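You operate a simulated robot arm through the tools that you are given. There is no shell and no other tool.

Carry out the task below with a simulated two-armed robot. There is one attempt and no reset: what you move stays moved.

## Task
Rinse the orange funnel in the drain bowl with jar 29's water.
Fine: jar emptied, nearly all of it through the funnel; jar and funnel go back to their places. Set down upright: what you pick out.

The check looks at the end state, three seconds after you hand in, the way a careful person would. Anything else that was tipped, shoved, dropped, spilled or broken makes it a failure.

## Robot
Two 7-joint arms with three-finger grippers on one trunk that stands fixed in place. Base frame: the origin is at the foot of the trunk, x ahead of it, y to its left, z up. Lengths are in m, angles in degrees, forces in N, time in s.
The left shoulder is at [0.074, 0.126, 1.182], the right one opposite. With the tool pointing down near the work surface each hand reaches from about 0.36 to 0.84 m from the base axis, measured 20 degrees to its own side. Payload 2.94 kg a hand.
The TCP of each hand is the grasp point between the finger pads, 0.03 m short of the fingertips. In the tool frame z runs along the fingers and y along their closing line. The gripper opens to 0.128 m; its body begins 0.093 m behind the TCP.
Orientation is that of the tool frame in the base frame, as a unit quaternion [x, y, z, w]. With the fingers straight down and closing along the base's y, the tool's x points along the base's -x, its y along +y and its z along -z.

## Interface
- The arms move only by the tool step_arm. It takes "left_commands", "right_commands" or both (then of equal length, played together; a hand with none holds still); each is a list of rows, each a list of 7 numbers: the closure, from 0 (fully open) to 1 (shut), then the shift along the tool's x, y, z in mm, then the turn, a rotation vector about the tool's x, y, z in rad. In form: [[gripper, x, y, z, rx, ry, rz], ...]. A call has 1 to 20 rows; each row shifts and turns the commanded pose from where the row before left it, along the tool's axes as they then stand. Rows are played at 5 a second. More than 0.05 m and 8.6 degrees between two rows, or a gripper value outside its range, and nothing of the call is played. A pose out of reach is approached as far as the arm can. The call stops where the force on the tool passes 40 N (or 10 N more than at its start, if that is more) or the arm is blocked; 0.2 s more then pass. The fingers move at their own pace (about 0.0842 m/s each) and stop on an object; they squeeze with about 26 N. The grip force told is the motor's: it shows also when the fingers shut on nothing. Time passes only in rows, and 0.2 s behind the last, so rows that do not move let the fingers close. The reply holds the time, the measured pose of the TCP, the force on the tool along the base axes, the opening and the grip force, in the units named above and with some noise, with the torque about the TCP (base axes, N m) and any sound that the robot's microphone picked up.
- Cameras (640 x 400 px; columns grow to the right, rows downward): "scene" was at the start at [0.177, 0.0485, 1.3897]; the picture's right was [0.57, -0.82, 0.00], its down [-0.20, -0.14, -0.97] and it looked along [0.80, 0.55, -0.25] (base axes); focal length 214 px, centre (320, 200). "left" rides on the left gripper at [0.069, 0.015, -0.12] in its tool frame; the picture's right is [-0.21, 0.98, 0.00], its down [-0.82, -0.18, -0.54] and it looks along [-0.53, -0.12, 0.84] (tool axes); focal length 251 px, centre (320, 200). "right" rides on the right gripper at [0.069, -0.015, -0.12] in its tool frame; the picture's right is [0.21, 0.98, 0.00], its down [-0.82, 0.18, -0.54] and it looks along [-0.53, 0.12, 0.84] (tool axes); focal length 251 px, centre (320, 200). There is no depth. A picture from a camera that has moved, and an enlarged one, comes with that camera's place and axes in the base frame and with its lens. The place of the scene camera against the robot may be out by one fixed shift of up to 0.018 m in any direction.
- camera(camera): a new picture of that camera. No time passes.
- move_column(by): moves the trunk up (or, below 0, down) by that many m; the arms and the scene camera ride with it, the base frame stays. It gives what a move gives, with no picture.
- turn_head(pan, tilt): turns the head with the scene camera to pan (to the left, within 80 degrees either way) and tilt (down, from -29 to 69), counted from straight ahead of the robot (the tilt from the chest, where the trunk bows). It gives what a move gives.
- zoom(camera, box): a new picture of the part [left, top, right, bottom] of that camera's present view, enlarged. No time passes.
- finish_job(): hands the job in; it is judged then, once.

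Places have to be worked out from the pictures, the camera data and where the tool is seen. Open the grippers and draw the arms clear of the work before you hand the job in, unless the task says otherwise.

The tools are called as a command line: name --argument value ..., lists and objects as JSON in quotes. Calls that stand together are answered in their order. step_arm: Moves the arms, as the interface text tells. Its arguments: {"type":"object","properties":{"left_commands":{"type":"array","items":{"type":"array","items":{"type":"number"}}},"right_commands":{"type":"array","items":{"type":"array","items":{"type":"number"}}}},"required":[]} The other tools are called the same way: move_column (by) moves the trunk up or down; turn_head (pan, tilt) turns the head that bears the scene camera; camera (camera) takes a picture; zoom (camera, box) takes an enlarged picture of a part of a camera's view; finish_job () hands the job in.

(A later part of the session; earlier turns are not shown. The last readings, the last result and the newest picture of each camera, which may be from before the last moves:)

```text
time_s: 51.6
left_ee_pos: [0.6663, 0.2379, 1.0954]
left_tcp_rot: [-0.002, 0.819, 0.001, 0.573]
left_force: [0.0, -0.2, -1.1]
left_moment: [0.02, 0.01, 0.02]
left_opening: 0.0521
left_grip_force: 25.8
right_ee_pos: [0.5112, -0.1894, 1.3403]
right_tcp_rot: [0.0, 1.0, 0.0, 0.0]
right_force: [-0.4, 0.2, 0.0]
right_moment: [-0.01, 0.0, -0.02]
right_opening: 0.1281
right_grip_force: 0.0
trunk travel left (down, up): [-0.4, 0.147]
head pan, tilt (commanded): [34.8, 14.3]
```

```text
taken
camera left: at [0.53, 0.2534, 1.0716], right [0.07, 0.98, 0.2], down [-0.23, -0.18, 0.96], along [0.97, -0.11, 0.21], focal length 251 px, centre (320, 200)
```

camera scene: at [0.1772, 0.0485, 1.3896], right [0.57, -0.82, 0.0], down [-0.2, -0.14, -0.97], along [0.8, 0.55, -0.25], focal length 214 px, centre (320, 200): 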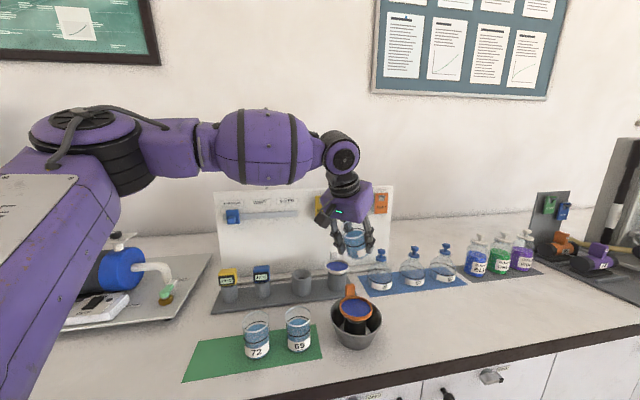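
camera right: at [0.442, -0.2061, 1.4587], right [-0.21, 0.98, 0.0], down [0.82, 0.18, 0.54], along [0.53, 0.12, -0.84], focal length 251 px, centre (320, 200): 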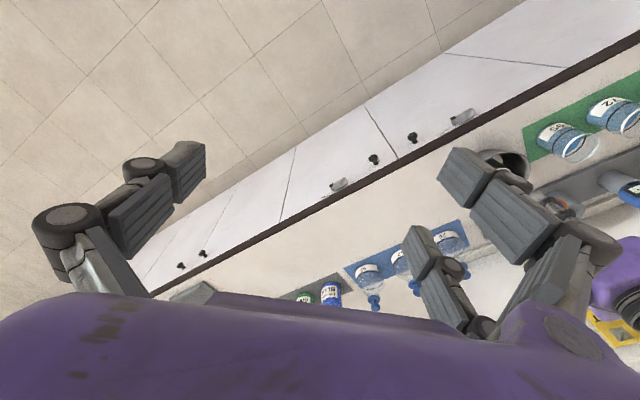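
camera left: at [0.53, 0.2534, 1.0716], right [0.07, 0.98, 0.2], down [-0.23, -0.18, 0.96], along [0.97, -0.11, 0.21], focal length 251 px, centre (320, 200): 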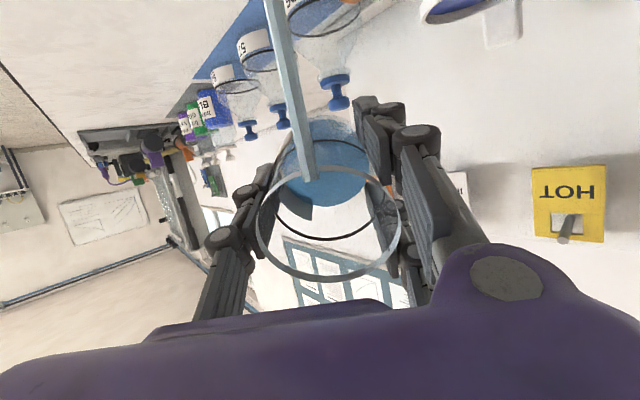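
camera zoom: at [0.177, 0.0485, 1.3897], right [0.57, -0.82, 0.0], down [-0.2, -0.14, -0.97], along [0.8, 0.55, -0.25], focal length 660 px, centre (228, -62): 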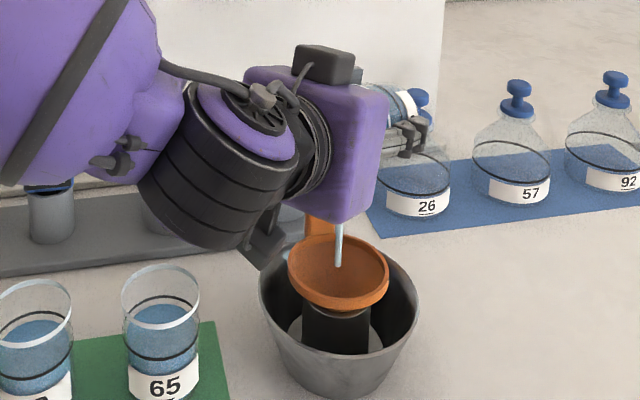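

The blue residue has rinsed off the orange funnel, and the stream still lands inside it. I'll keep tipping to empty the jar.

step_arm --left_commands '[[1, 0.1, 0, -0.4, 0, -0.02, 0], [1, 0.1, 0, -0.4, 0, -0.02, 0], [1, 0, 0, 0, 0, 0, 0], [1, 0.1, 0, -0.4, 0, -0.02, 0], [1, 0.1, 0, -0.4, 0, -0.02, 0], [1, 0, 0, 0, 0, 0, 0], [1, 0.1, 0, -0.4, 0, -0.02, 0], [1, 0.1, 0, -0.4, 0, -0.02, 0], [1, 0, 0, 0, 0, 0, 0], [1, 0.1, 0, -0.5, 0, -0.02, 0], [1, 0.1, 0, -0.5, 0, -0.02, 0], [1, 0, 0, 0, 0, 0, 0]]'

zoom --camera "scene" --box '[280, 220, 420, 350]'

camera --camera "left"

```text
time_s: 54.2
left_ee_pos: [0.6632, 0.2389, 1.0954]
left_tcp_rot: [0.0, 0.77, 0.0, 0.638]
left_force: [-0.4, 0.1, -1.0]
left_moment: [0.0, 0.01, 0.0]
left_opening: 0.0519
left_grip_force: 25.8
right_ee_pos: [0.5107, -0.19, 1.3404]
right_tcp_rot: [0.0, 1.0, 0.0, 0.0]
right_force: [-0.2, -0.1, -0.5]
right_moment: [0.0, 0.01, -0.01]
right_opening: 0.1278
right_grip_force: 0.1
trunk travel left (down, up): [-0.4, 0.147]
head pan, tilt (commanded): [34.8, 14.3]
```

```text
3.08 times, centred on (350, 285) of scene
camera zoom: at [0.177, 0.0485, 1.3897], right [0.57, -0.82, 0.0], down [-0.2, -0.14, -0.97], along [0.8, 0.55, -0.25], focal length 660 px, centre (228, -62)
```

zoom: 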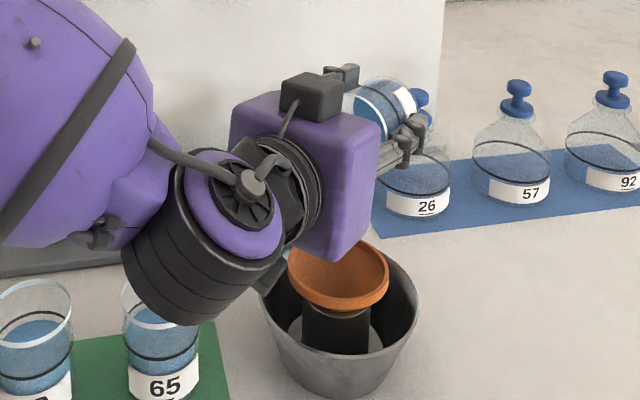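

```text
taken
camera left: at [0.5324, 0.2535, 1.0498], right [0.04, 0.98, 0.21], down [-0.38, -0.18, 0.91], along [0.93, -0.11, 0.36], focal length 251 px, centre (320, 200)
```

left: 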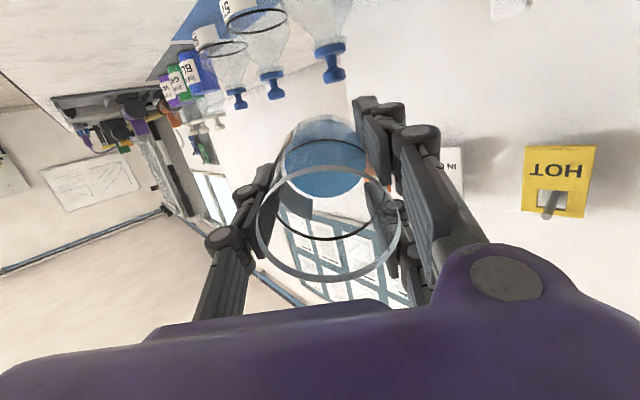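

At 79° some water remains and the stream has paused. The wrist is getting low, so I'll raise the hand 40 mm (the stream falls vertically anyway) and continue tipping.

step_arm --left_commands '[[1, -10, 0, -1.8, 0, 0, 0], [1, -15, 0, -2.8, 0, 0, 0], [1, -14, 0, -2.8, 0, 0, 0], [1, 0, 0, -0.5, 0, -0.02, 0], [1, 0, 0, -0.5, 0, -0.02, 0], [1, 0, 0, 0, 0, 0, 0]]'

zoom --camera "scene" --box '[280, 200, 420, 350]'

camera --camera "left"

camera --camera "scene"

```text
time_s: 55.6
left_ee_pos: [0.6613, 0.2377, 1.1344]
left_tcp_rot: [0.0, 0.757, 0.0, 0.653]
left_force: [-0.3, 0.2, 0.2]
left_moment: [-0.03, 0.03, -0.01]
left_opening: 0.0518
left_grip_force: 25.4
right_ee_pos: [0.5103, -0.1902, 1.3399]
right_tcp_rot: [0.0, 1.0, 0.0, -0.001]
right_force: [0.7, 1.2, -0.2]
right_moment: [0.02, 0.04, 0.02]
right_opening: 0.128
right_grip_force: 0.1
trunk travel left (down, up): [-0.4, 0.147]
head pan, tilt (commanded): [34.8, 14.3]
```

```text
2.67 times, centred on (350, 275) of scene
camera zoom: at [0.177, 0.0485, 1.3897], right [0.57, -0.82, 0.0], down [-0.2, -0.14, -0.97], along [0.8, 0.55, -0.25], focal length 572 px, centre (240, 0)
```

zoom: 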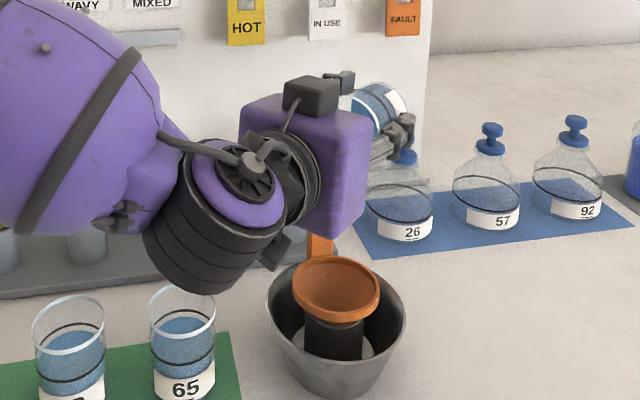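

```text
taken
camera left: at [0.5328, 0.2539, 1.0851], right [0.03, 0.98, 0.21], down [-0.41, -0.18, 0.89], along [0.91, -0.11, 0.4], focal length 251 px, centre (320, 200)
```

left: 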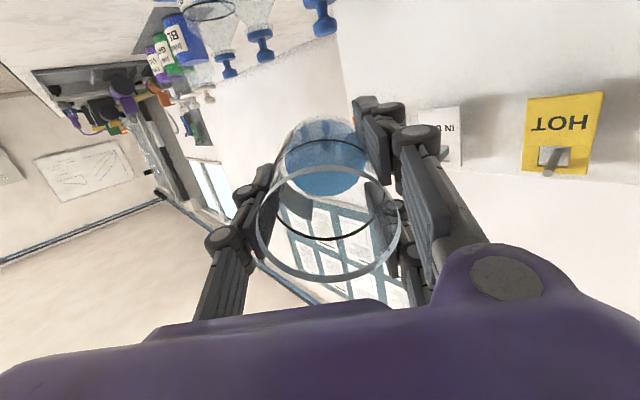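

```text
taken
camera scene: at [0.177, 0.0485, 1.3897], right [0.57, -0.82, 0.0], down [-0.2, -0.14, -0.97], along [0.8, 0.55, -0.25], focal length 214 px, centre (320, 200)
```

scene: 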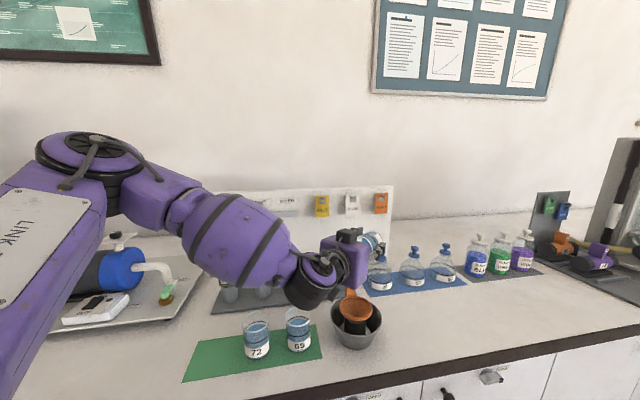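

A little water remains in the jar at 81.5° and the load is nearly gone. I'll keep tipping past horizontal, lip over the funnel, in slow rows.

step_arm --left_commands '[[1, 0, 0, -0.5, 0, -0.02, 0], [1, 0, 0, -0.5, 0, -0.02, 0], [1, 0, 0, -0.5, 0, -0.02, 0], [1, 0, 0, -0.5, 0, -0.02, 0], [1, 0, 0, 0, 0, 0, 0], [1, 0, 0, -0.5, 0, -0.02, 0], [1, 0, 0, -0.5, 0, -0.02, 0], [1, 0, 0, 0, 0, 0, 0], [1, 0, 0, -0.5, 0, -0.02, 0], [1, 0, 0, -0.5, 0, -0.02, 0], [1, 0, 0, 0, 0, 0, 0]]'

zoom --camera "scene" --box '[280, 200, 420, 350]'

camera --camera "left"

```text
time_s: 58.0
left_ee_pos: [0.657, 0.2383, 1.1352]
left_tcp_rot: [-0.001, 0.702, 0.001, 0.712]
left_force: [0.1, 0.2, 1.0]
left_moment: [-0.01, 0.02, -0.01]
left_opening: 0.0518
left_grip_force: 26.1
right_ee_pos: [0.5106, -0.1895, 1.3396]
right_tcp_rot: [0.0, 1.0, 0.0, 0.0]
right_force: [-0.2, 0.3, 0.1]
right_moment: [-0.02, 0.03, -0.03]
right_opening: 0.128
right_grip_force: 0.0
trunk travel left (down, up): [-0.4, 0.147]
head pan, tilt (commanded): [34.8, 14.3]
```

```text
2.67 times, centred on (350, 275) of scene
camera zoom: at [0.177, 0.0485, 1.3897], right [0.57, -0.82, 0.0], down [-0.2, -0.14, -0.97], along [0.8, 0.55, -0.25], focal length 572 px, centre (240, 0)
```

zoom: 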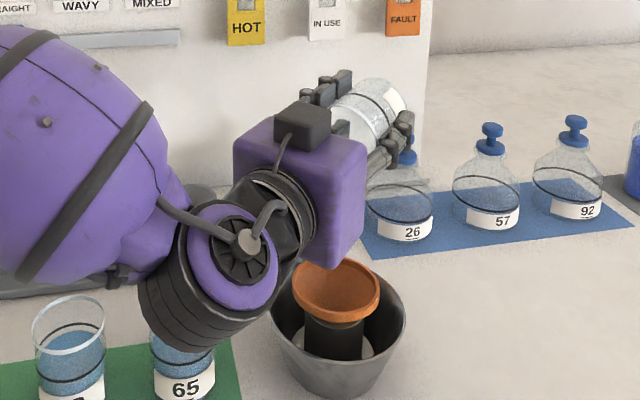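

```text
taken
camera left: at [0.5387, 0.2536, 1.065], right [0.0, 0.98, 0.21], down [-0.55, -0.18, 0.82], along [0.84, -0.12, 0.54], focal length 251 px, centre (320, 200)
```

left: 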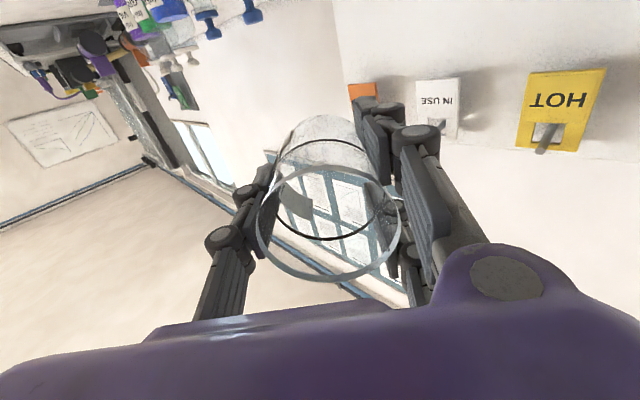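

The jar looks empty at 91°. I'll enlarge the views to confirm that it is empty and that nothing spilled around the bowl.

zoom --camera "left" --box '[230, 90, 430, 300]'

zoom --camera "scene" --box '[320, 270, 410, 355]'

zoom --camera "scene" --box '[340, 200, 440, 280]'

```text
1.90 times, centred on (330, 195) of left
camera zoom: at [0.5387, 0.2536, 1.065], right [0.0, 0.98, 0.21], down [-0.55, -0.18, 0.82], along [0.84, -0.12, 0.54], focal length 479 px, centre (301, 210)
```

zoom: 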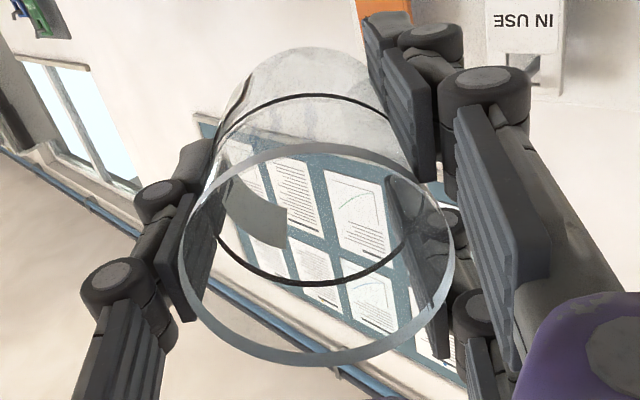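

```text
4.71 times, centred on (365, 312) of scene
camera zoom: at [0.177, 0.0485, 1.3897], right [0.57, -0.82, 0.0], down [-0.2, -0.14, -0.97], along [0.8, 0.55, -0.25], focal length 1009 px, centre (108, -329)
```

zoom: 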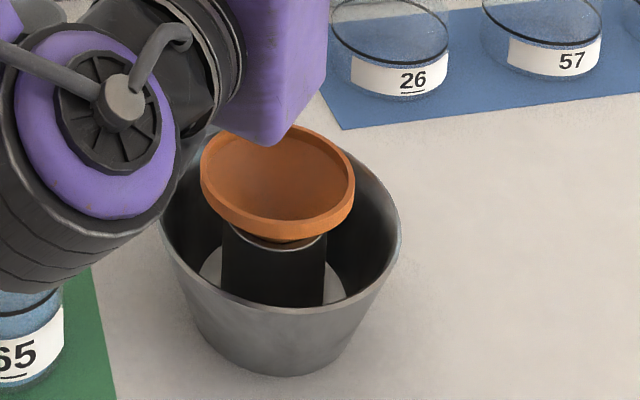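

```text
5.00 times, centred on (390, 240) of scene
camera zoom: at [0.177, 0.0485, 1.3897], right [0.57, -0.82, 0.0], down [-0.2, -0.14, -0.97], along [0.8, 0.55, -0.25], focal length 1072 px, centre (-30, 0)
```

zoom: 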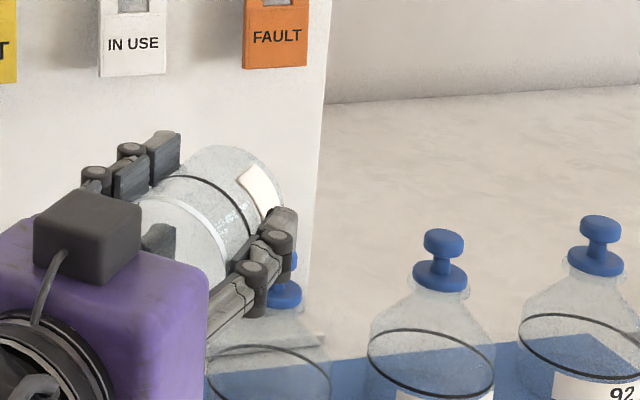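

The jar is dry and the bench looks clean. I'll tip about 6° further and hold for a moment to drain the last drops.

step_arm --left_commands '[[1, 0, 0, -0.5, 0, -0.02, 0], [1, 0, 0, -0.5, 0, -0.02, 0], [1, 0, 0, -0.5, 0, -0.02, 0], [1, 0, 0, -0.5, 0, -0.02, 0], [1, 0, 0, -0.5, 0, -0.02, 0], [1, 0, 0, 0, 0, 0, 0], [1, 0, 0, 0, 0, 0, 0], [1, 0, 0, 0, 0, 0, 0], [1, 0, 0, 0, 0, 0, 0]]'

zoom --camera "left" --box '[230, 90, 430, 300]'

```text
time_s: 60.0
left_ee_pos: [0.6552, 0.239, 1.1364]
left_tcp_rot: [-0.001, 0.667, 0.001, 0.745]
left_force: [-0.4, 0.5, -0.4]
left_moment: [-0.01, 0.01, 0.05]
left_opening: 0.0516
left_grip_force: 26.8
right_ee_pos: [0.5113, -0.19, 1.3392]
right_tcp_rot: [0.0, 1.0, 0.001, 0.0]
right_force: [0.1, -0.9, 0.1]
right_moment: [-0.03, 0.0, -0.02]
right_opening: 0.128
right_grip_force: 0.1
trunk travel left (down, up): [-0.4, 0.147]
head pan, tilt (commanded): [34.8, 14.3]
```

```text
1.90 times, centred on (330, 195) of left
camera zoom: at [0.544, 0.2539, 1.0541], right [-0.03, 0.98, 0.21], down [-0.63, -0.18, 0.76], along [0.78, -0.12, 0.62], focal length 479 px, centre (301, 210)
```

zoom: 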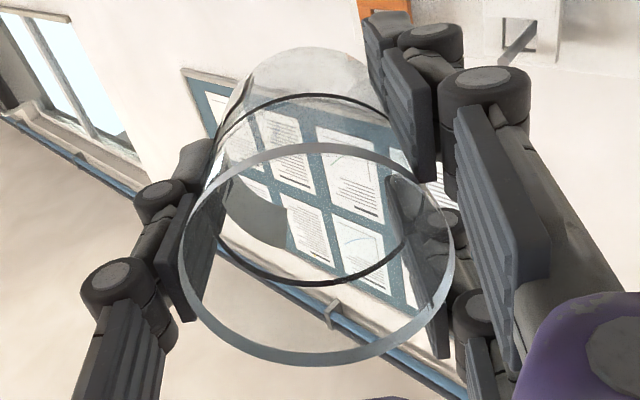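

The jar is fully empty. I'll swing it back upright in stages, drawing back slightly so the upright pose stays within reach.

step_arm --left_commands '[[1, 0, 0, 0, 0, 0.06, 0], [1, 0, 0, 0, 0, 0.11, 0], [1, 0, 0, 0, 0, 0.12, 0], [1, 0, 0, 0, 0, 0.12, 0], [1, 0, 0, 0, 0, 0.12, 0], [1, 0, 0, 0, 0, 0.12, 0], [1, 0, 0, 0, 0, 0.12, 0], [1, 0, 0, 0, 0, 0.12, 0], [1, 0, 0, 0, 0, 0.12, 0], [1, 0, 0, 0, 0, 0.12, 0], [1, 0, 0, 0, 0, 0.1, 0], [1, 0, 0, 0, 0, 0, 0]]'

zoom --camera "scene" --box '[260, 190, 420, 350]'

```text
time_s: 62.6
left_ee_pos: [0.6558, 0.2377, 1.1356]
left_tcp_rot: [0.0, 0.975, 0.0, 0.223]
left_force: [0.7, -1.5, 0.3]
left_moment: [-0.02, -0.01, -0.01]
left_opening: 0.0517
left_grip_force: 25.4
right_ee_pos: [0.5108, -0.1904, 1.339]
right_tcp_rot: [0.0, 1.0, 0.0, 0.001]
right_force: [0.0, 0.2, -0.4]
right_moment: [0.02, -0.01, 0.02]
right_opening: 0.128
right_grip_force: 0.1
trunk travel left (down, up): [-0.4, 0.147]
head pan, tilt (commanded): [34.8, 14.3]
```

```text
2.50 times, centred on (340, 270) of scene
camera zoom: at [0.1767, 0.0487, 1.3897], right [0.57, -0.82, 0.0], down [-0.2, -0.14, -0.97], along [0.8, 0.55, -0.25], focal length 536 px, centre (270, 25)
```

zoom: 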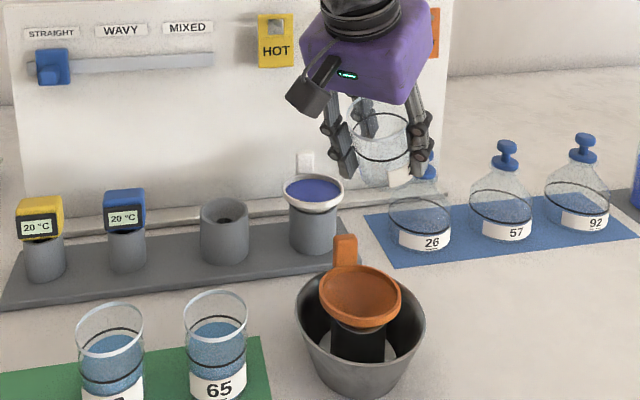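

Pitch is back to 25.8° with the empty jar secure. I'll draw back, straighten to fully upright, and turn the yaw back to the jar row's orientation.

step_arm --left_commands '[[1, 8, 6.5, -10.5, 0, 0, 0], [1, 8, 7, -10.5, 0, 0, 0], [1, 8, 6.5, -10.5, 0, 0, 0], [1, 0, 0, 0, 0, 0.09, 0], [1, 0, 0, 0, 0, 0.1, 0], [1, 0, 0, 0, 0, 0.1, 0], [1, 0, 0, 0, 0, 0.1, 0], [1, 0, 0, 0, 0, 0.06, 0], [1, 0, 0, 0, 0, 0, 0]]'

```text
time_s: 64.6
left_ee_pos: [0.6209, 0.2579, 1.1543]
left_tcp_rot: [-0.001, 1.0, 0.0, 0.001]
left_force: [-0.1, 0.1, -0.8]
left_moment: [0.0, -0.02, 0.01]
left_opening: 0.0517
left_grip_force: 25.9
right_ee_pos: [0.5107, -0.1898, 1.3404]
right_tcp_rot: [0.0, 1.0, 0.0, 0.0]
right_force: [-0.5, -0.2, -0.2]
right_moment: [0.02, -0.05, 0.02]
right_opening: 0.1278
right_grip_force: 0.0
trunk travel left (down, up): [-0.4, 0.147]
head pan, tilt (commanded): [34.8, 14.3]
```

The jar is upright at (0.621, 0.258, 1.154). I'll turn the yaw back and carry the jar along the row to above its spot.

step_arm --left_commands '[[1, 0, 0, 0, 0, 0, 0.117], [1, 0, 0, 0, 0, 0, 0.117], [1, 0, 0, 0, 0, 0, 0.117], [1, 0, 0, 0, 0, 0, 0.117], [1, 0, 0, 0, 0, 0, 0.117], [1, 0, 0, 0, 0, 0, 0.116], [1, 0, 0, 0, 0, 0, 0.116], [1, 20, -2, 0, 0, 0, 0], [1, 35, -3.4, 0, 0, 0, 0], [1, 35, -3.4, 0, 0, 0, 0], [1, 35, -3.4, 0, 0, 0, 0], [1, 35, -3.4, 0, 0, 0, 0], [1, 35, -3.4, 0, 0, 0, 0], [1, 35, -3.4, 0, 0, 0, 0], [1, 35, -3.4, 0, 0, 0, 0], [1, 35, -3.4, 0, 0, 0, 0], [1, 25, -2.4, 0, 0, 0, 0], [1, 11.8, -1.1, 0, 0, 0, 0], [1, 0, 0, 0, 0, 0, 0], [1, 0, 0, 0, 0, 0, 0]]'

camera --camera "left"

camera --camera "scene"

```text
time_s: 68.8
left_ee_pos: [0.3647, 0.4804, 1.1516]
left_tcp_rot: [0.396, 0.918, 0.0, 0.001]
left_force: [-0.6, 0.7, -0.5]
left_moment: [-0.03, -0.01, -0.02]
left_opening: 0.052
left_grip_force: 26.8
right_ee_pos: [0.5116, -0.1899, 1.3407]
right_tcp_rot: [0.0, 1.0, 0.0, 0.001]
right_force: [0.2, 0.2, -0.1]
right_moment: [-0.04, -0.03, 0.0]
right_opening: 0.1278
right_grip_force: 0.0
trunk travel left (down, up): [-0.4, 0.147]
head pan, tilt (commanded): [34.8, 14.3]
```

```text
taken
camera left: at [0.3289, 0.541, 1.2719], right [0.86, 0.51, 0.0], down [0.43, -0.72, 0.54], along [0.28, -0.46, -0.84], focal length 251 px, centre (320, 200)
```

left: 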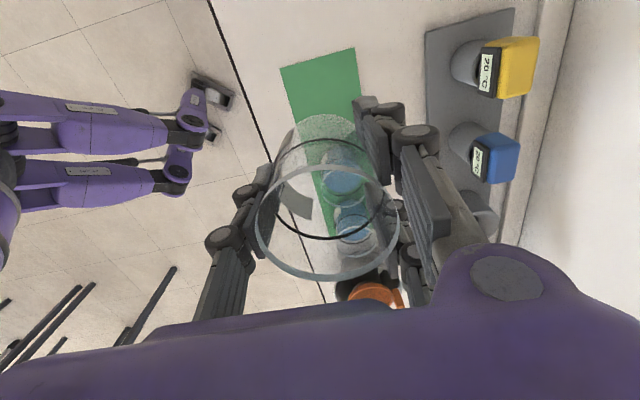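

```text
taken
camera scene: at [0.1768, 0.0486, 1.3897], right [0.57, -0.82, 0.0], down [-0.2, -0.14, -0.97], along [0.8, 0.55, -0.25], focal length 214 px, centre (320, 200)
```

scene: 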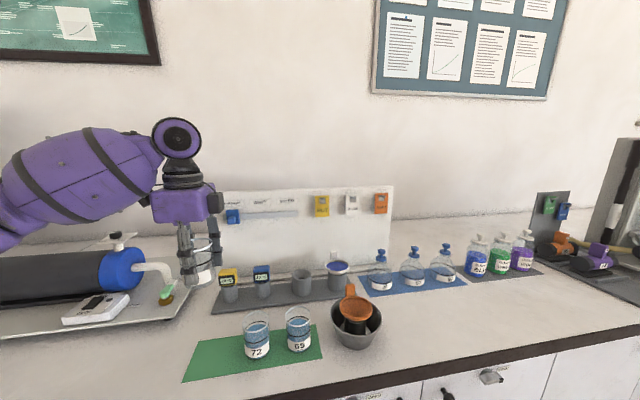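

The mat's appearance matches the lift-off view to within about 2 mm. I'll make a small correction and lower the jar to about 1 cm above the mat.

step_arm --left_commands '[[1, -0.8, 1.8, 20, 0, 0, 0], [1, 0, 0, 35, 0, 0, 0], [1, 0, 0, 35, 0, 0, 0], [1, 0, 0, 35, 0, 0, 0], [1, 0, 0, 30, 0, 0, 0], [1, 0, 0, 20, 0, 0, 0], [1, 0, 0, 14, 0, 0, 0], [1, 0, 0, 5, 0, 0, 0], [1, 0, 0, 0, 0, 0, 0], [1, 0, 0, 0, 0, 0, 0]]'

camera --camera "left"

zoom --camera "scene" --box '[160, 270, 280, 380]'

```text
time_s: 71.0
left_ee_pos: [0.3678, 0.4807, 0.9579]
left_tcp_rot: [0.397, 0.918, 0.0, 0.002]
left_force: [0.6, -0.6, 0.0]
left_moment: [0.0, 0.01, -0.02]
left_opening: 0.0518
left_grip_force: 25.8
right_ee_pos: [0.5113, -0.1901, 1.3405]
right_tcp_rot: [-0.001, 1.0, 0.0, 0.0]
right_force: [0.5, 0.1, 0.0]
right_moment: [-0.01, 0.0, -0.02]
right_opening: 0.1282
right_grip_force: 0.0
trunk travel left (down, up): [-0.4, 0.147]
head pan, tilt (commanded): [34.8, 14.3]
```

```text
taken
camera left: at [0.3317, 0.5425, 1.0783], right [0.86, 0.51, 0.0], down [0.43, -0.72, 0.54], along [0.28, -0.46, -0.84], focal length 251 px, centre (320, 200)
```

left: 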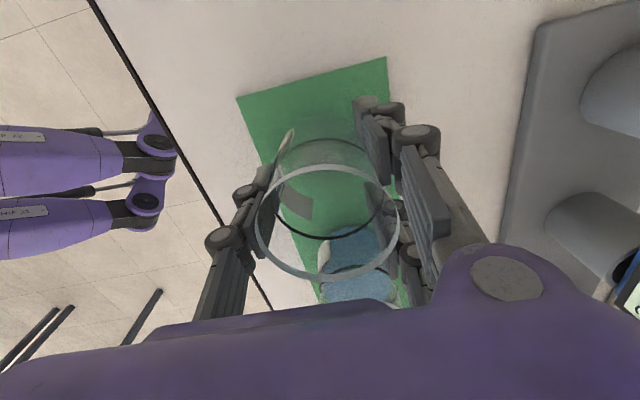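

```text
3.64 times, centred on (220, 325) of scene
camera zoom: at [0.177, 0.0485, 1.3897], right [0.57, -0.82, 0.0], down [-0.2, -0.14, -0.97], along [0.8, 0.55, -0.25], focal length 780 px, centre (684, -254)
```

zoom: 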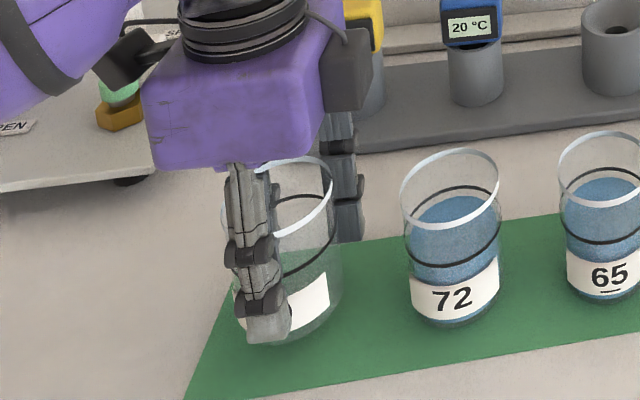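

The jar is about 1 cm above its spot on the mat. I'll lower in small steps until it touches.

step_arm --left_commands '[[1, 0, 0, 4, 0, 0, 0], [1, 0, 0, 3, 0, 0, 0], [1, 0, 0, 2, 0, 0, 0], [1, 0, 0, 0, 0, 0, 0], [1, 0, 0, 0, 0, 0, 0]]'

```text
time_s: 72.2
left_ee_pos: [0.3669, 0.4818, 0.9507]
left_tcp_rot: [0.396, 0.918, 0.0, 0.001]
left_force: [0.1, -0.5, 0.1]
left_moment: [0.02, 0.0, 0.01]
left_opening: 0.052
left_grip_force: 25.4
right_ee_pos: [0.5111, -0.1907, 1.3394]
right_tcp_rot: [0.0, 1.0, 0.0, 0.001]
right_force: [0.0, -0.8, -0.5]
right_moment: [0.03, -0.02, 0.01]
right_opening: 0.128
right_grip_force: 0.0
trunk travel left (down, up): [-0.4, 0.147]
head pan, tilt (commanded): [34.8, 14.3]
```

No contact yet at 0.951. I'll keep going in 1.5 mm steps.

step_arm --left_commands '[[1, 0, 0, 1.5, 0, 0, 0], [1, 0, 0, 1.5, 0, 0, 0], [1, 0, 0, 0, 0, 0, 0], [1, 0, 0, 0, 0, 0, 0]]'

```text
time_s: 73.2
left_ee_pos: [0.3656, 0.4819, 0.9473]
left_tcp_rot: [0.396, 0.918, 0.001, 0.001]
left_force: [0.1, 0.6, -1.2]
left_moment: [0.01, 0.0, -0.01]
left_opening: 0.0516
left_grip_force: 26.0
right_ee_pos: [0.5119, -0.1899, 1.3396]
right_tcp_rot: [0.0, 1.0, -0.001, 0.0]
right_force: [-0.4, 0.1, -0.2]
right_moment: [0.0, 0.0, -0.01]
right_opening: 0.128
right_grip_force: 0.0
trunk travel left (down, up): [-0.4, 0.147]
head pan, tilt (commanded): [34.8, 14.3]
```

step_arm --left_commands '[[1, 0, 0, 1, 0, 0, 0], [1, 0, 0, 0, 0, 0, 0], [1, 0, 0, 0, 0, 0, 0]]'

zoom --camera "scene" --box '[160, 290, 260, 380]'

```text
time_s: 74.0
left_ee_pos: [0.3659, 0.4809, 0.9479]
left_tcp_rot: [0.396, 0.918, 0.002, 0.001]
left_force: [0.1, 2.9, 8.7]
left_moment: [0.06, 0.11, -0.04]
left_opening: 0.052
left_grip_force: 26.1
right_ee_pos: [0.5101, -0.1917, 1.3407]
right_tcp_rot: [0.0, 1.0, 0.0, 0.001]
right_force: [-0.3, 0.3, 0.0]
right_moment: [0.01, 0.01, 0.02]
right_opening: 0.128
right_grip_force: 0.0
trunk travel left (down, up): [-0.4, 0.147]
head pan, tilt (commanded): [34.8, 14.3]
```

```text
4.44 times, centred on (210, 335) of scene
camera zoom: at [0.1766, 0.0483, 1.3898], right [0.57, -0.82, 0.0], down [-0.2, -0.14, -0.97], along [0.8, 0.55, -0.25], focal length 953 px, centre (809, -400)
```

zoom: 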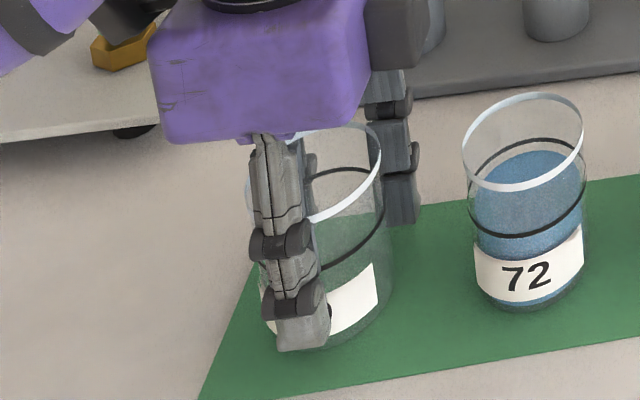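

Contact shows as 8.7 N upward, so the jar is on the mat. I'll ease off 0.7 mm and open gradually.

step_arm --left_commands '[[1, 0, 0, -0.7, 0, 0, 0], [0.55, 0, 0, 0, 0, 0, 0], [0.5, 0, 0, 0, 0, 0, 0], [0.4, 0, 0, 0, 0, 0, 0], [0.25, 0, 0, 0, 0, 0, 0], [0.1, 0, 0, 0, 0, 0, 0], [0.0, 0, 0, 0, 0, 0, 0], [0.0, 0, 0, 0, 0, 0, 0]]'

camera --camera "left"

zoom --camera "scene" --box '[160, 290, 260, 380]'

```text
time_s: 75.8
left_ee_pos: [0.366, 0.481, 0.947]
left_tcp_rot: [0.397, 0.918, 0.001, 0.001]
left_force: [0.9, -0.4, 0.4]
left_moment: [0.04, 0.02, 0.02]
left_opening: 0.1282
left_grip_force: 0.2
right_ee_pos: [0.5112, -0.1898, 1.3384]
right_tcp_rot: [0.0, 1.0, 0.0, 0.0]
right_force: [-0.4, -0.2, 0.2]
right_moment: [0.01, 0.01, -0.01]
right_opening: 0.1277
right_grip_force: 0.1
trunk travel left (down, up): [-0.4, 0.147]
head pan, tilt (commanded): [34.8, 14.3]
```

```text
taken
camera left: at [0.3303, 0.5428, 1.0666], right [0.86, 0.51, 0.0], down [0.43, -0.72, 0.54], along [0.28, -0.46, -0.84], focal length 251 px, centre (320, 200)
```

left: 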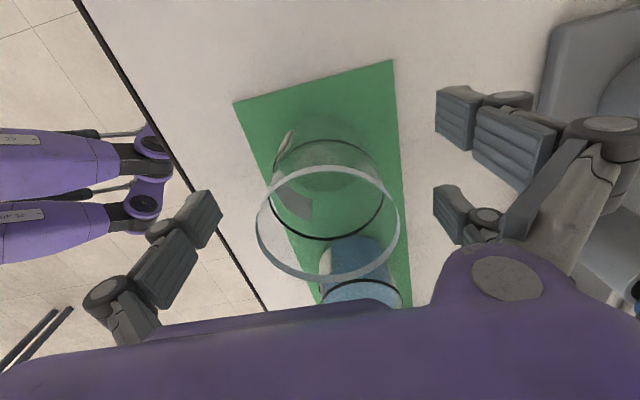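

```text
4.44 times, centred on (210, 335) of scene
camera zoom: at [0.177, 0.0485, 1.3897], right [0.57, -0.82, 0.0], down [-0.2, -0.14, -0.97], along [0.8, 0.55, -0.25], focal length 953 px, centre (809, -400)
```

zoom: 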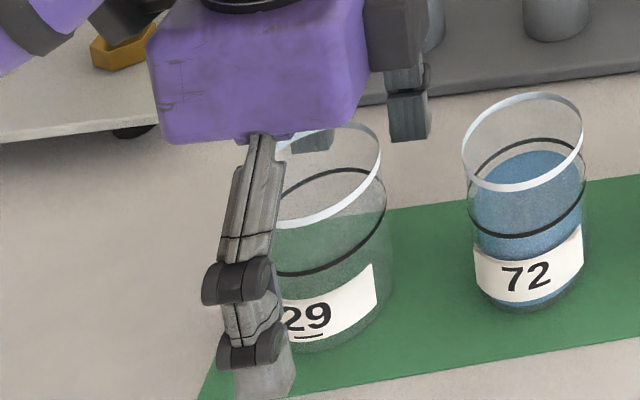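

Jar 29 stands upright on the mat, within about 2 mm of where it was. I'll rise straight up clear of it.

step_arm --left_commands '[[0, 0, 0, -15, 0, 0, 0], [0, 0, 0, -25, 0, 0, 0], [0, 0, 0, -35, 0, 0, 0], [0, 0, 0, -35, 0, 0, 0], [0, 0, 0, -35, 0, 0, 0], [0, 0, 0, -35, 0, 0, 0], [0, 0, 0, -20, 0, 0, 0], [0, 0, 0, 0, 0, 0, 0]]'

zoom --camera "scene" --box '[180, 240, 400, 380]'

camera --camera "left"

```text
time_s: 77.6
left_ee_pos: [0.368, 0.4814, 1.1506]
left_tcp_rot: [0.396, 0.918, -0.001, 0.001]
left_force: [0.2, -0.1, -0.1]
left_moment: [-0.01, 0.02, 0.0]
left_opening: 0.128
left_grip_force: 0.1
right_ee_pos: [0.5127, -0.1891, 1.3404]
right_tcp_rot: [0.0, 1.0, 0.0, 0.001]
right_force: [0.6, 0.2, -0.5]
right_moment: [-0.04, -0.02, 0.02]
right_opening: 0.1279
right_grip_force: 0.1
trunk travel left (down, up): [-0.4, 0.147]
head pan, tilt (commanded): [34.8, 14.3]
```

```text
2.86 times, centred on (290, 310) of scene
camera zoom: at [0.1771, 0.0487, 1.3896], right [0.57, -0.82, 0.0], down [-0.2, -0.14, -0.97], along [0.8, 0.55, -0.25], focal length 613 px, centre (406, -114)
```

zoom: 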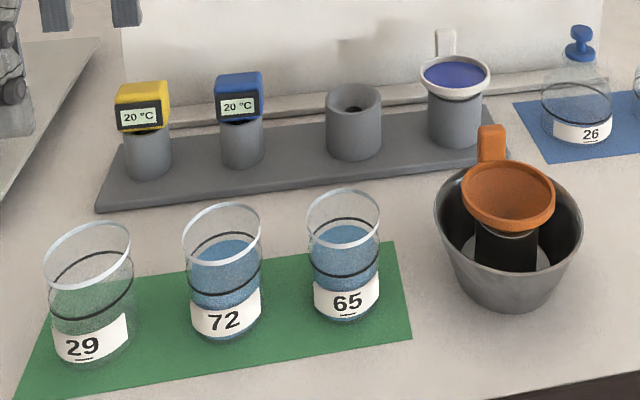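

```text
taken
camera left: at [0.3324, 0.5415, 1.2707], right [0.86, 0.51, 0.0], down [0.43, -0.72, 0.54], along [0.28, -0.46, -0.84], focal length 251 px, centre (320, 200)
```

left: 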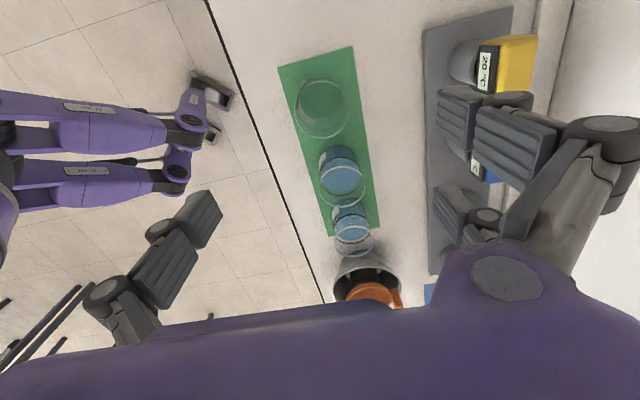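

Jar 29 is empty and back on its mat, and the rinsed funnel is clean in the bowl. I'll move back over the bowl to fetch the funnel.

step_arm --left_commands '[[0, -25, 1.1, 0, 0, 0, 0], [0, -40, 1.75, 0, 0, 0, 0], [0, -40, 1.75, 0, 0, 0, 0], [0, -40, 1.75, 0, 0, 0, 0], [0, -40, 1.75, 0, 0, 0, 0], [0, -40, 1.75, 0, 0, 0, 0], [0, -40, 1.75, 0, 0, 0, 0], [0, -40, 1.75, 0, 0, 0, 0], [0, -25, 1.1, 0, 0, 0, 0], [0, -15, 0.6, 0, 0, 0, 0], [0, 0, 0, 0, 0, 0, 0], [0, 0, 0, 0, 0, 0, 0]]'

zoom --camera "left" --box '[250, 50, 390, 170]'

```text
time_s: 80.2
left_ee_pos: [0.6131, 0.2391, 1.1446]
left_tcp_rot: [0.396, 0.918, 0.0, 0.002]
left_force: [0.4, 0.0, -0.5]
left_moment: [0.01, 0.04, 0.04]
left_opening: 0.128
left_grip_force: 0.0
right_ee_pos: [0.5116, -0.1888, 1.3398]
right_tcp_rot: [0.0, 1.0, 0.001, 0.0]
right_force: [0.8, -0.1, 0.1]
right_moment: [-0.01, -0.01, -0.02]
right_opening: 0.1277
right_grip_force: 0.1
trunk travel left (down, up): [-0.4, 0.147]
head pan, tilt (commanded): [34.8, 14.3]
```

```text
3.33 times, centred on (320, 110) of left
camera zoom: at [0.5767, 0.3004, 1.2645], right [0.86, 0.51, 0.0], down [0.43, -0.72, 0.54], along [0.28, -0.46, -0.84], focal length 838 px, centre (320, 500)
```

zoom: 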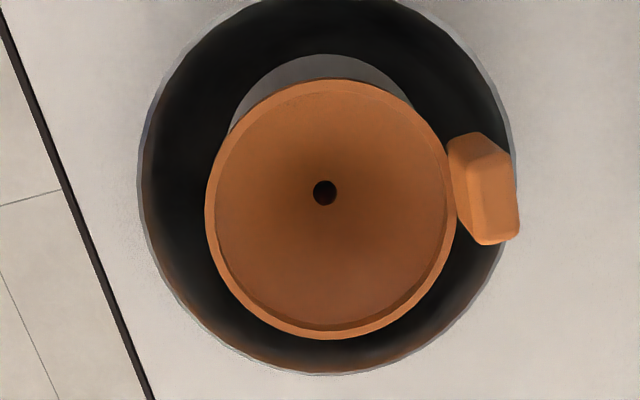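

The ring is about 4 mm toward +y of the tool axis, which is the balanced offset for this three-finger grip. I'll partly close to about 96 mm so the tips fit inside the bowl, then descend to z ≈ 1.000.

step_arm --left_commands '[[0.25, 0, 0, 20, 0, 0, 0], [0.25, 0, 0, 30, 0, 0, 0], [0.25, 0, 0, 30, 0, 0, 0], [0.25, 0, 0, 30, 0, 0, 0], [0.25, 0, 0, 0, 0, 0, 0], [0.25, 0, 0, 0, 0, 0, 0]]'

camera --camera "left"

zoom --camera "scene" --box '[310, 240, 400, 340]'

```text
time_s: 81.6
left_ee_pos: [0.6128, 0.2407, 1.0379]
left_tcp_rot: [0.397, 0.918, 0.0, 0.002]
left_force: [-0.4, -0.3, -0.5]
left_moment: [0.01, 0.02, -0.03]
left_opening: 0.0964
left_grip_force: 0.0
right_ee_pos: [0.5107, -0.1889, 1.3394]
right_tcp_rot: [0.001, 1.0, 0.001, 0.0]
right_force: [0.5, 0.3, 0.5]
right_moment: [0.01, -0.01, 0.01]
right_opening: 0.1281
right_grip_force: 0.1
trunk travel left (down, up): [-0.4, 0.147]
head pan, tilt (commanded): [34.8, 14.3]
```

```text
taken
camera left: at [0.5764, 0.3019, 1.1574], right [0.86, 0.51, 0.0], down [0.43, -0.72, 0.54], along [0.28, -0.46, -0.84], focal length 251 px, centre (320, 200)
```

left: 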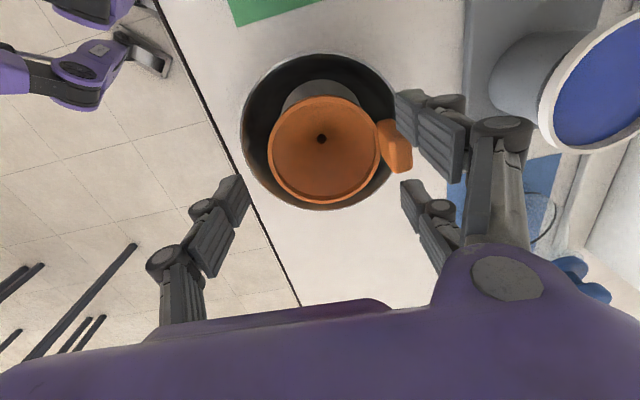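

```text
4.00 times, centred on (355, 290) of scene
camera zoom: at [0.1772, 0.0486, 1.3897], right [0.57, -0.82, 0.0], down [-0.2, -0.14, -0.97], along [0.8, 0.55, -0.25], focal length 858 px, centre (180, -160)
```

zoom: 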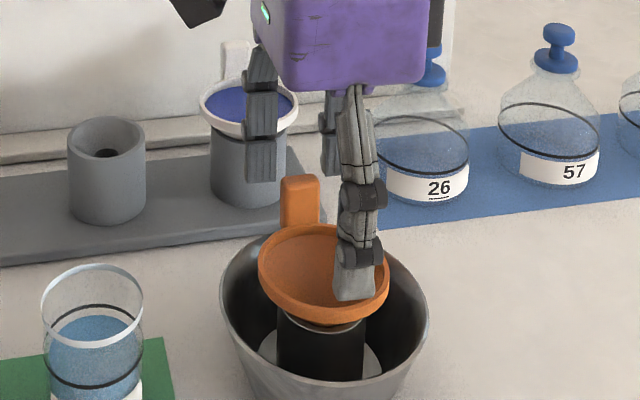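

Well aligned: the ring is centred and the tab lies between the pair. I'll descend the last 38 mm and check the force.

step_arm --left_commands '[[0.25, 0, 0, 14, 0, 0, 0], [0.25, 0, 0, 14, 0, 0, 0], [0.25, 0, 0, 10, 0, 0, 0], [0.25, 0, 0, 0, 0, 0, 0]]'

camera --camera "left"

zoom --camera "scene" --box '[310, 250, 400, 340]'

```text
time_s: 82.6
left_ee_pos: [0.6134, 0.2408, 0.9977]
left_tcp_rot: [0.397, 0.918, 0.0, 0.001]
left_force: [-0.7, 0.3, 0.1]
left_moment: [-0.02, -0.02, 0.03]
left_opening: 0.0961
left_grip_force: 0.0
right_ee_pos: [0.5104, -0.1904, 1.3393]
right_tcp_rot: [0.001, 1.0, 0.0, 0.0]
right_force: [-0.3, -0.2, -0.6]
right_moment: [0.02, -0.02, 0.01]
right_opening: 0.1282
right_grip_force: 0.1
trunk travel left (down, up): [-0.4, 0.147]
head pan, tilt (commanded): [34.8, 14.3]
```

```text
taken
camera left: at [0.5772, 0.3017, 1.1182], right [0.86, 0.51, 0.0], down [0.43, -0.72, 0.54], along [0.28, -0.46, -0.84], focal length 251 px, centre (320, 200)
```

left: 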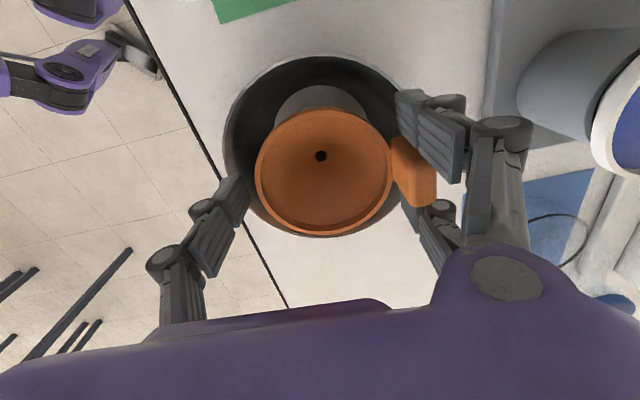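

```text
4.44 times, centred on (355, 295) of scene
camera zoom: at [0.1769, 0.0485, 1.3897], right [0.57, -0.82, 0.0], down [-0.2, -0.14, -0.97], along [0.8, 0.55, -0.25], focal length 953 px, centre (164, -222)
```

zoom: 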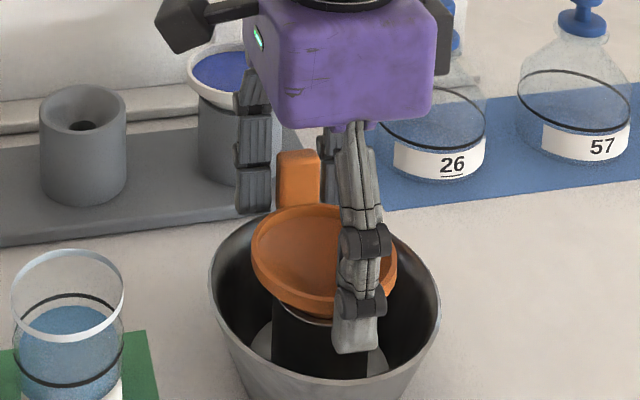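

In position with no contact forces. I'll close gradually on the ring.

step_arm --left_commands '[[0.34, 0, 0, 0, 0, 0, 0], [0.39, 0, 0, 0, 0, 0, 0], [0.44, 0, 0, 0, 0, 0, 0], [0.6, 0, 0, 0, 0, 0, 0], [1, 0, 0, 0, 0, 0, 0], [1, 0, 0, 0, 0, 0, 0], [1, 0, 0, 0, 0, 0, 0]]'

camera --camera "left"

```text
time_s: 84.2
left_ee_pos: [0.6127, 0.2416, 0.999]
left_tcp_rot: [0.396, 0.918, 0.0, 0.002]
left_force: [4.6, 2.1, 4.9]
left_moment: [0.08, -0.14, 0.01]
left_opening: 0.0732
left_grip_force: 25.8
right_ee_pos: [0.5113, -0.1904, 1.339]
right_tcp_rot: [0.0, 1.0, 0.0, 0.0]
right_force: [0.2, 0.5, 0.0]
right_moment: [-0.01, 0.03, 0.03]
right_opening: 0.1283
right_grip_force: 0.1
trunk travel left (down, up): [-0.4, 0.147]
head pan, tilt (commanded): [34.8, 14.3]
```

```text
taken
camera left: at [0.5773, 0.3019, 1.1184], right [0.86, 0.51, 0.0], down [0.43, -0.72, 0.54], along [0.28, -0.46, -0.84], focal length 251 px, centre (320, 200)
```

left: 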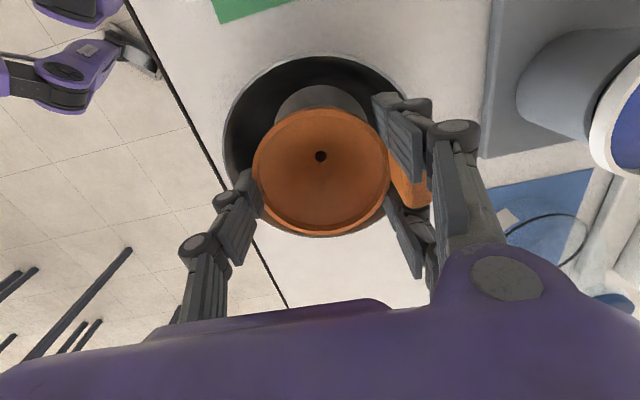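

Gripped again at the same opening as before, with a slight side preload. I'll relieve it with 1.5 mm in +y and lift straight out of the seat.

step_arm --left_commands '[[1, 0, 1.5, 0, 0, 0, 0], [1, 0, 0, -5, 0, 0, 0], [1, 0, 0, -10, 0, 0, 0], [1, 0, 0, -20, 0, 0, 0], [1, 0, 0, -25, 0, 0, 0], [1, 0, 0, -25, 0, 0, 0], [1, 0, 0, -25, 0, 0, 0], [1, 0, 0, 0, 0, 0, 0]]'

zoom --camera "scene" --box '[270, 220, 430, 360]'

camera --camera "left"

```text
time_s: 86.0
left_ee_pos: [0.6143, 0.2429, 1.1091]
left_tcp_rot: [0.396, 0.918, 0.0, 0.0]
left_force: [0.0, -0.1, -0.8]
left_moment: [0.01, 0.02, 0.0]
left_opening: 0.073
left_grip_force: 25.7
right_ee_pos: [0.5115, -0.1891, 1.3403]
right_tcp_rot: [0.0, 1.0, 0.0, 0.0]
right_force: [-0.7, 0.1, -0.5]
right_moment: [0.01, 0.0, -0.02]
right_opening: 0.1282
right_grip_force: 0.0
trunk travel left (down, up): [-0.4, 0.147]
head pan, tilt (commanded): [34.8, 14.3]
```

```text
2.86 times, centred on (350, 290) of scene
camera zoom: at [0.1773, 0.0486, 1.3896], right [0.57, -0.82, 0.0], down [-0.2, -0.14, -0.97], along [0.8, 0.55, -0.25], focal length 613 px, centre (234, -57)
```

zoom: 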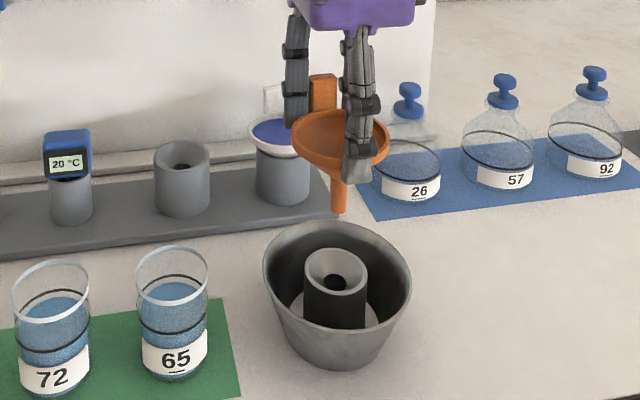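

```text
taken
camera left: at [0.5789, 0.3041, 1.2295], right [0.86, 0.51, 0.0], down [0.43, -0.72, 0.54], along [0.28, -0.46, -0.84], focal length 251 px, centre (320, 200)
```

left: 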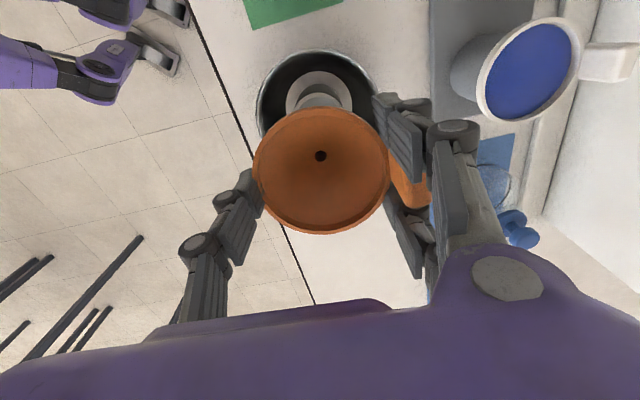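

The funnel is out of the seat. I'll zoom on the stem to check for dripping before carrying it over the bench.

zoom --camera "scene" --box '[325, 240, 385, 300]'

zoom --camera "left" --box '[220, 80, 440, 260]'

```text
6.67 times, centred on (355, 270) of scene
camera zoom: at [0.1773, 0.0486, 1.3896], right [0.57, -0.82, 0.0], down [-0.2, -0.14, -0.97], along [0.8, 0.55, -0.25], focal length 1430 px, centre (87, -267)
```

zoom: 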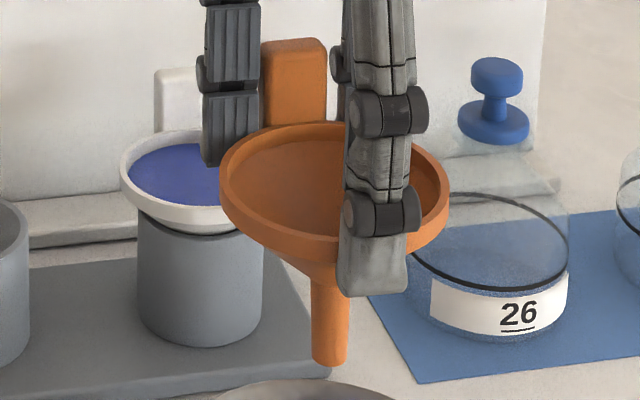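

```text
2.22 times, centred on (330, 170) of left
camera zoom: at [0.5789, 0.3041, 1.2295], right [0.86, 0.51, 0.0], down [0.43, -0.72, 0.54], along [0.28, -0.46, -0.84], focal length 559 px, centre (298, 267)
```

zoom: 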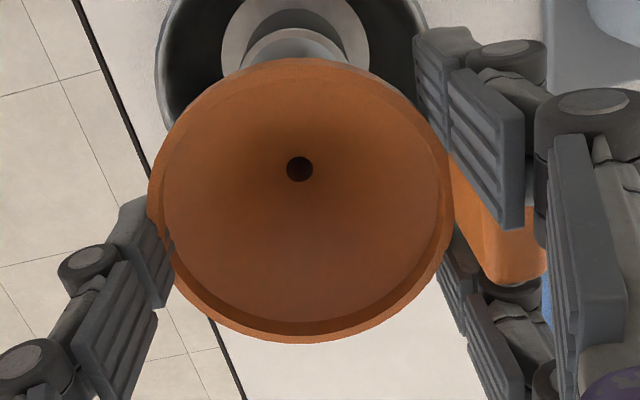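

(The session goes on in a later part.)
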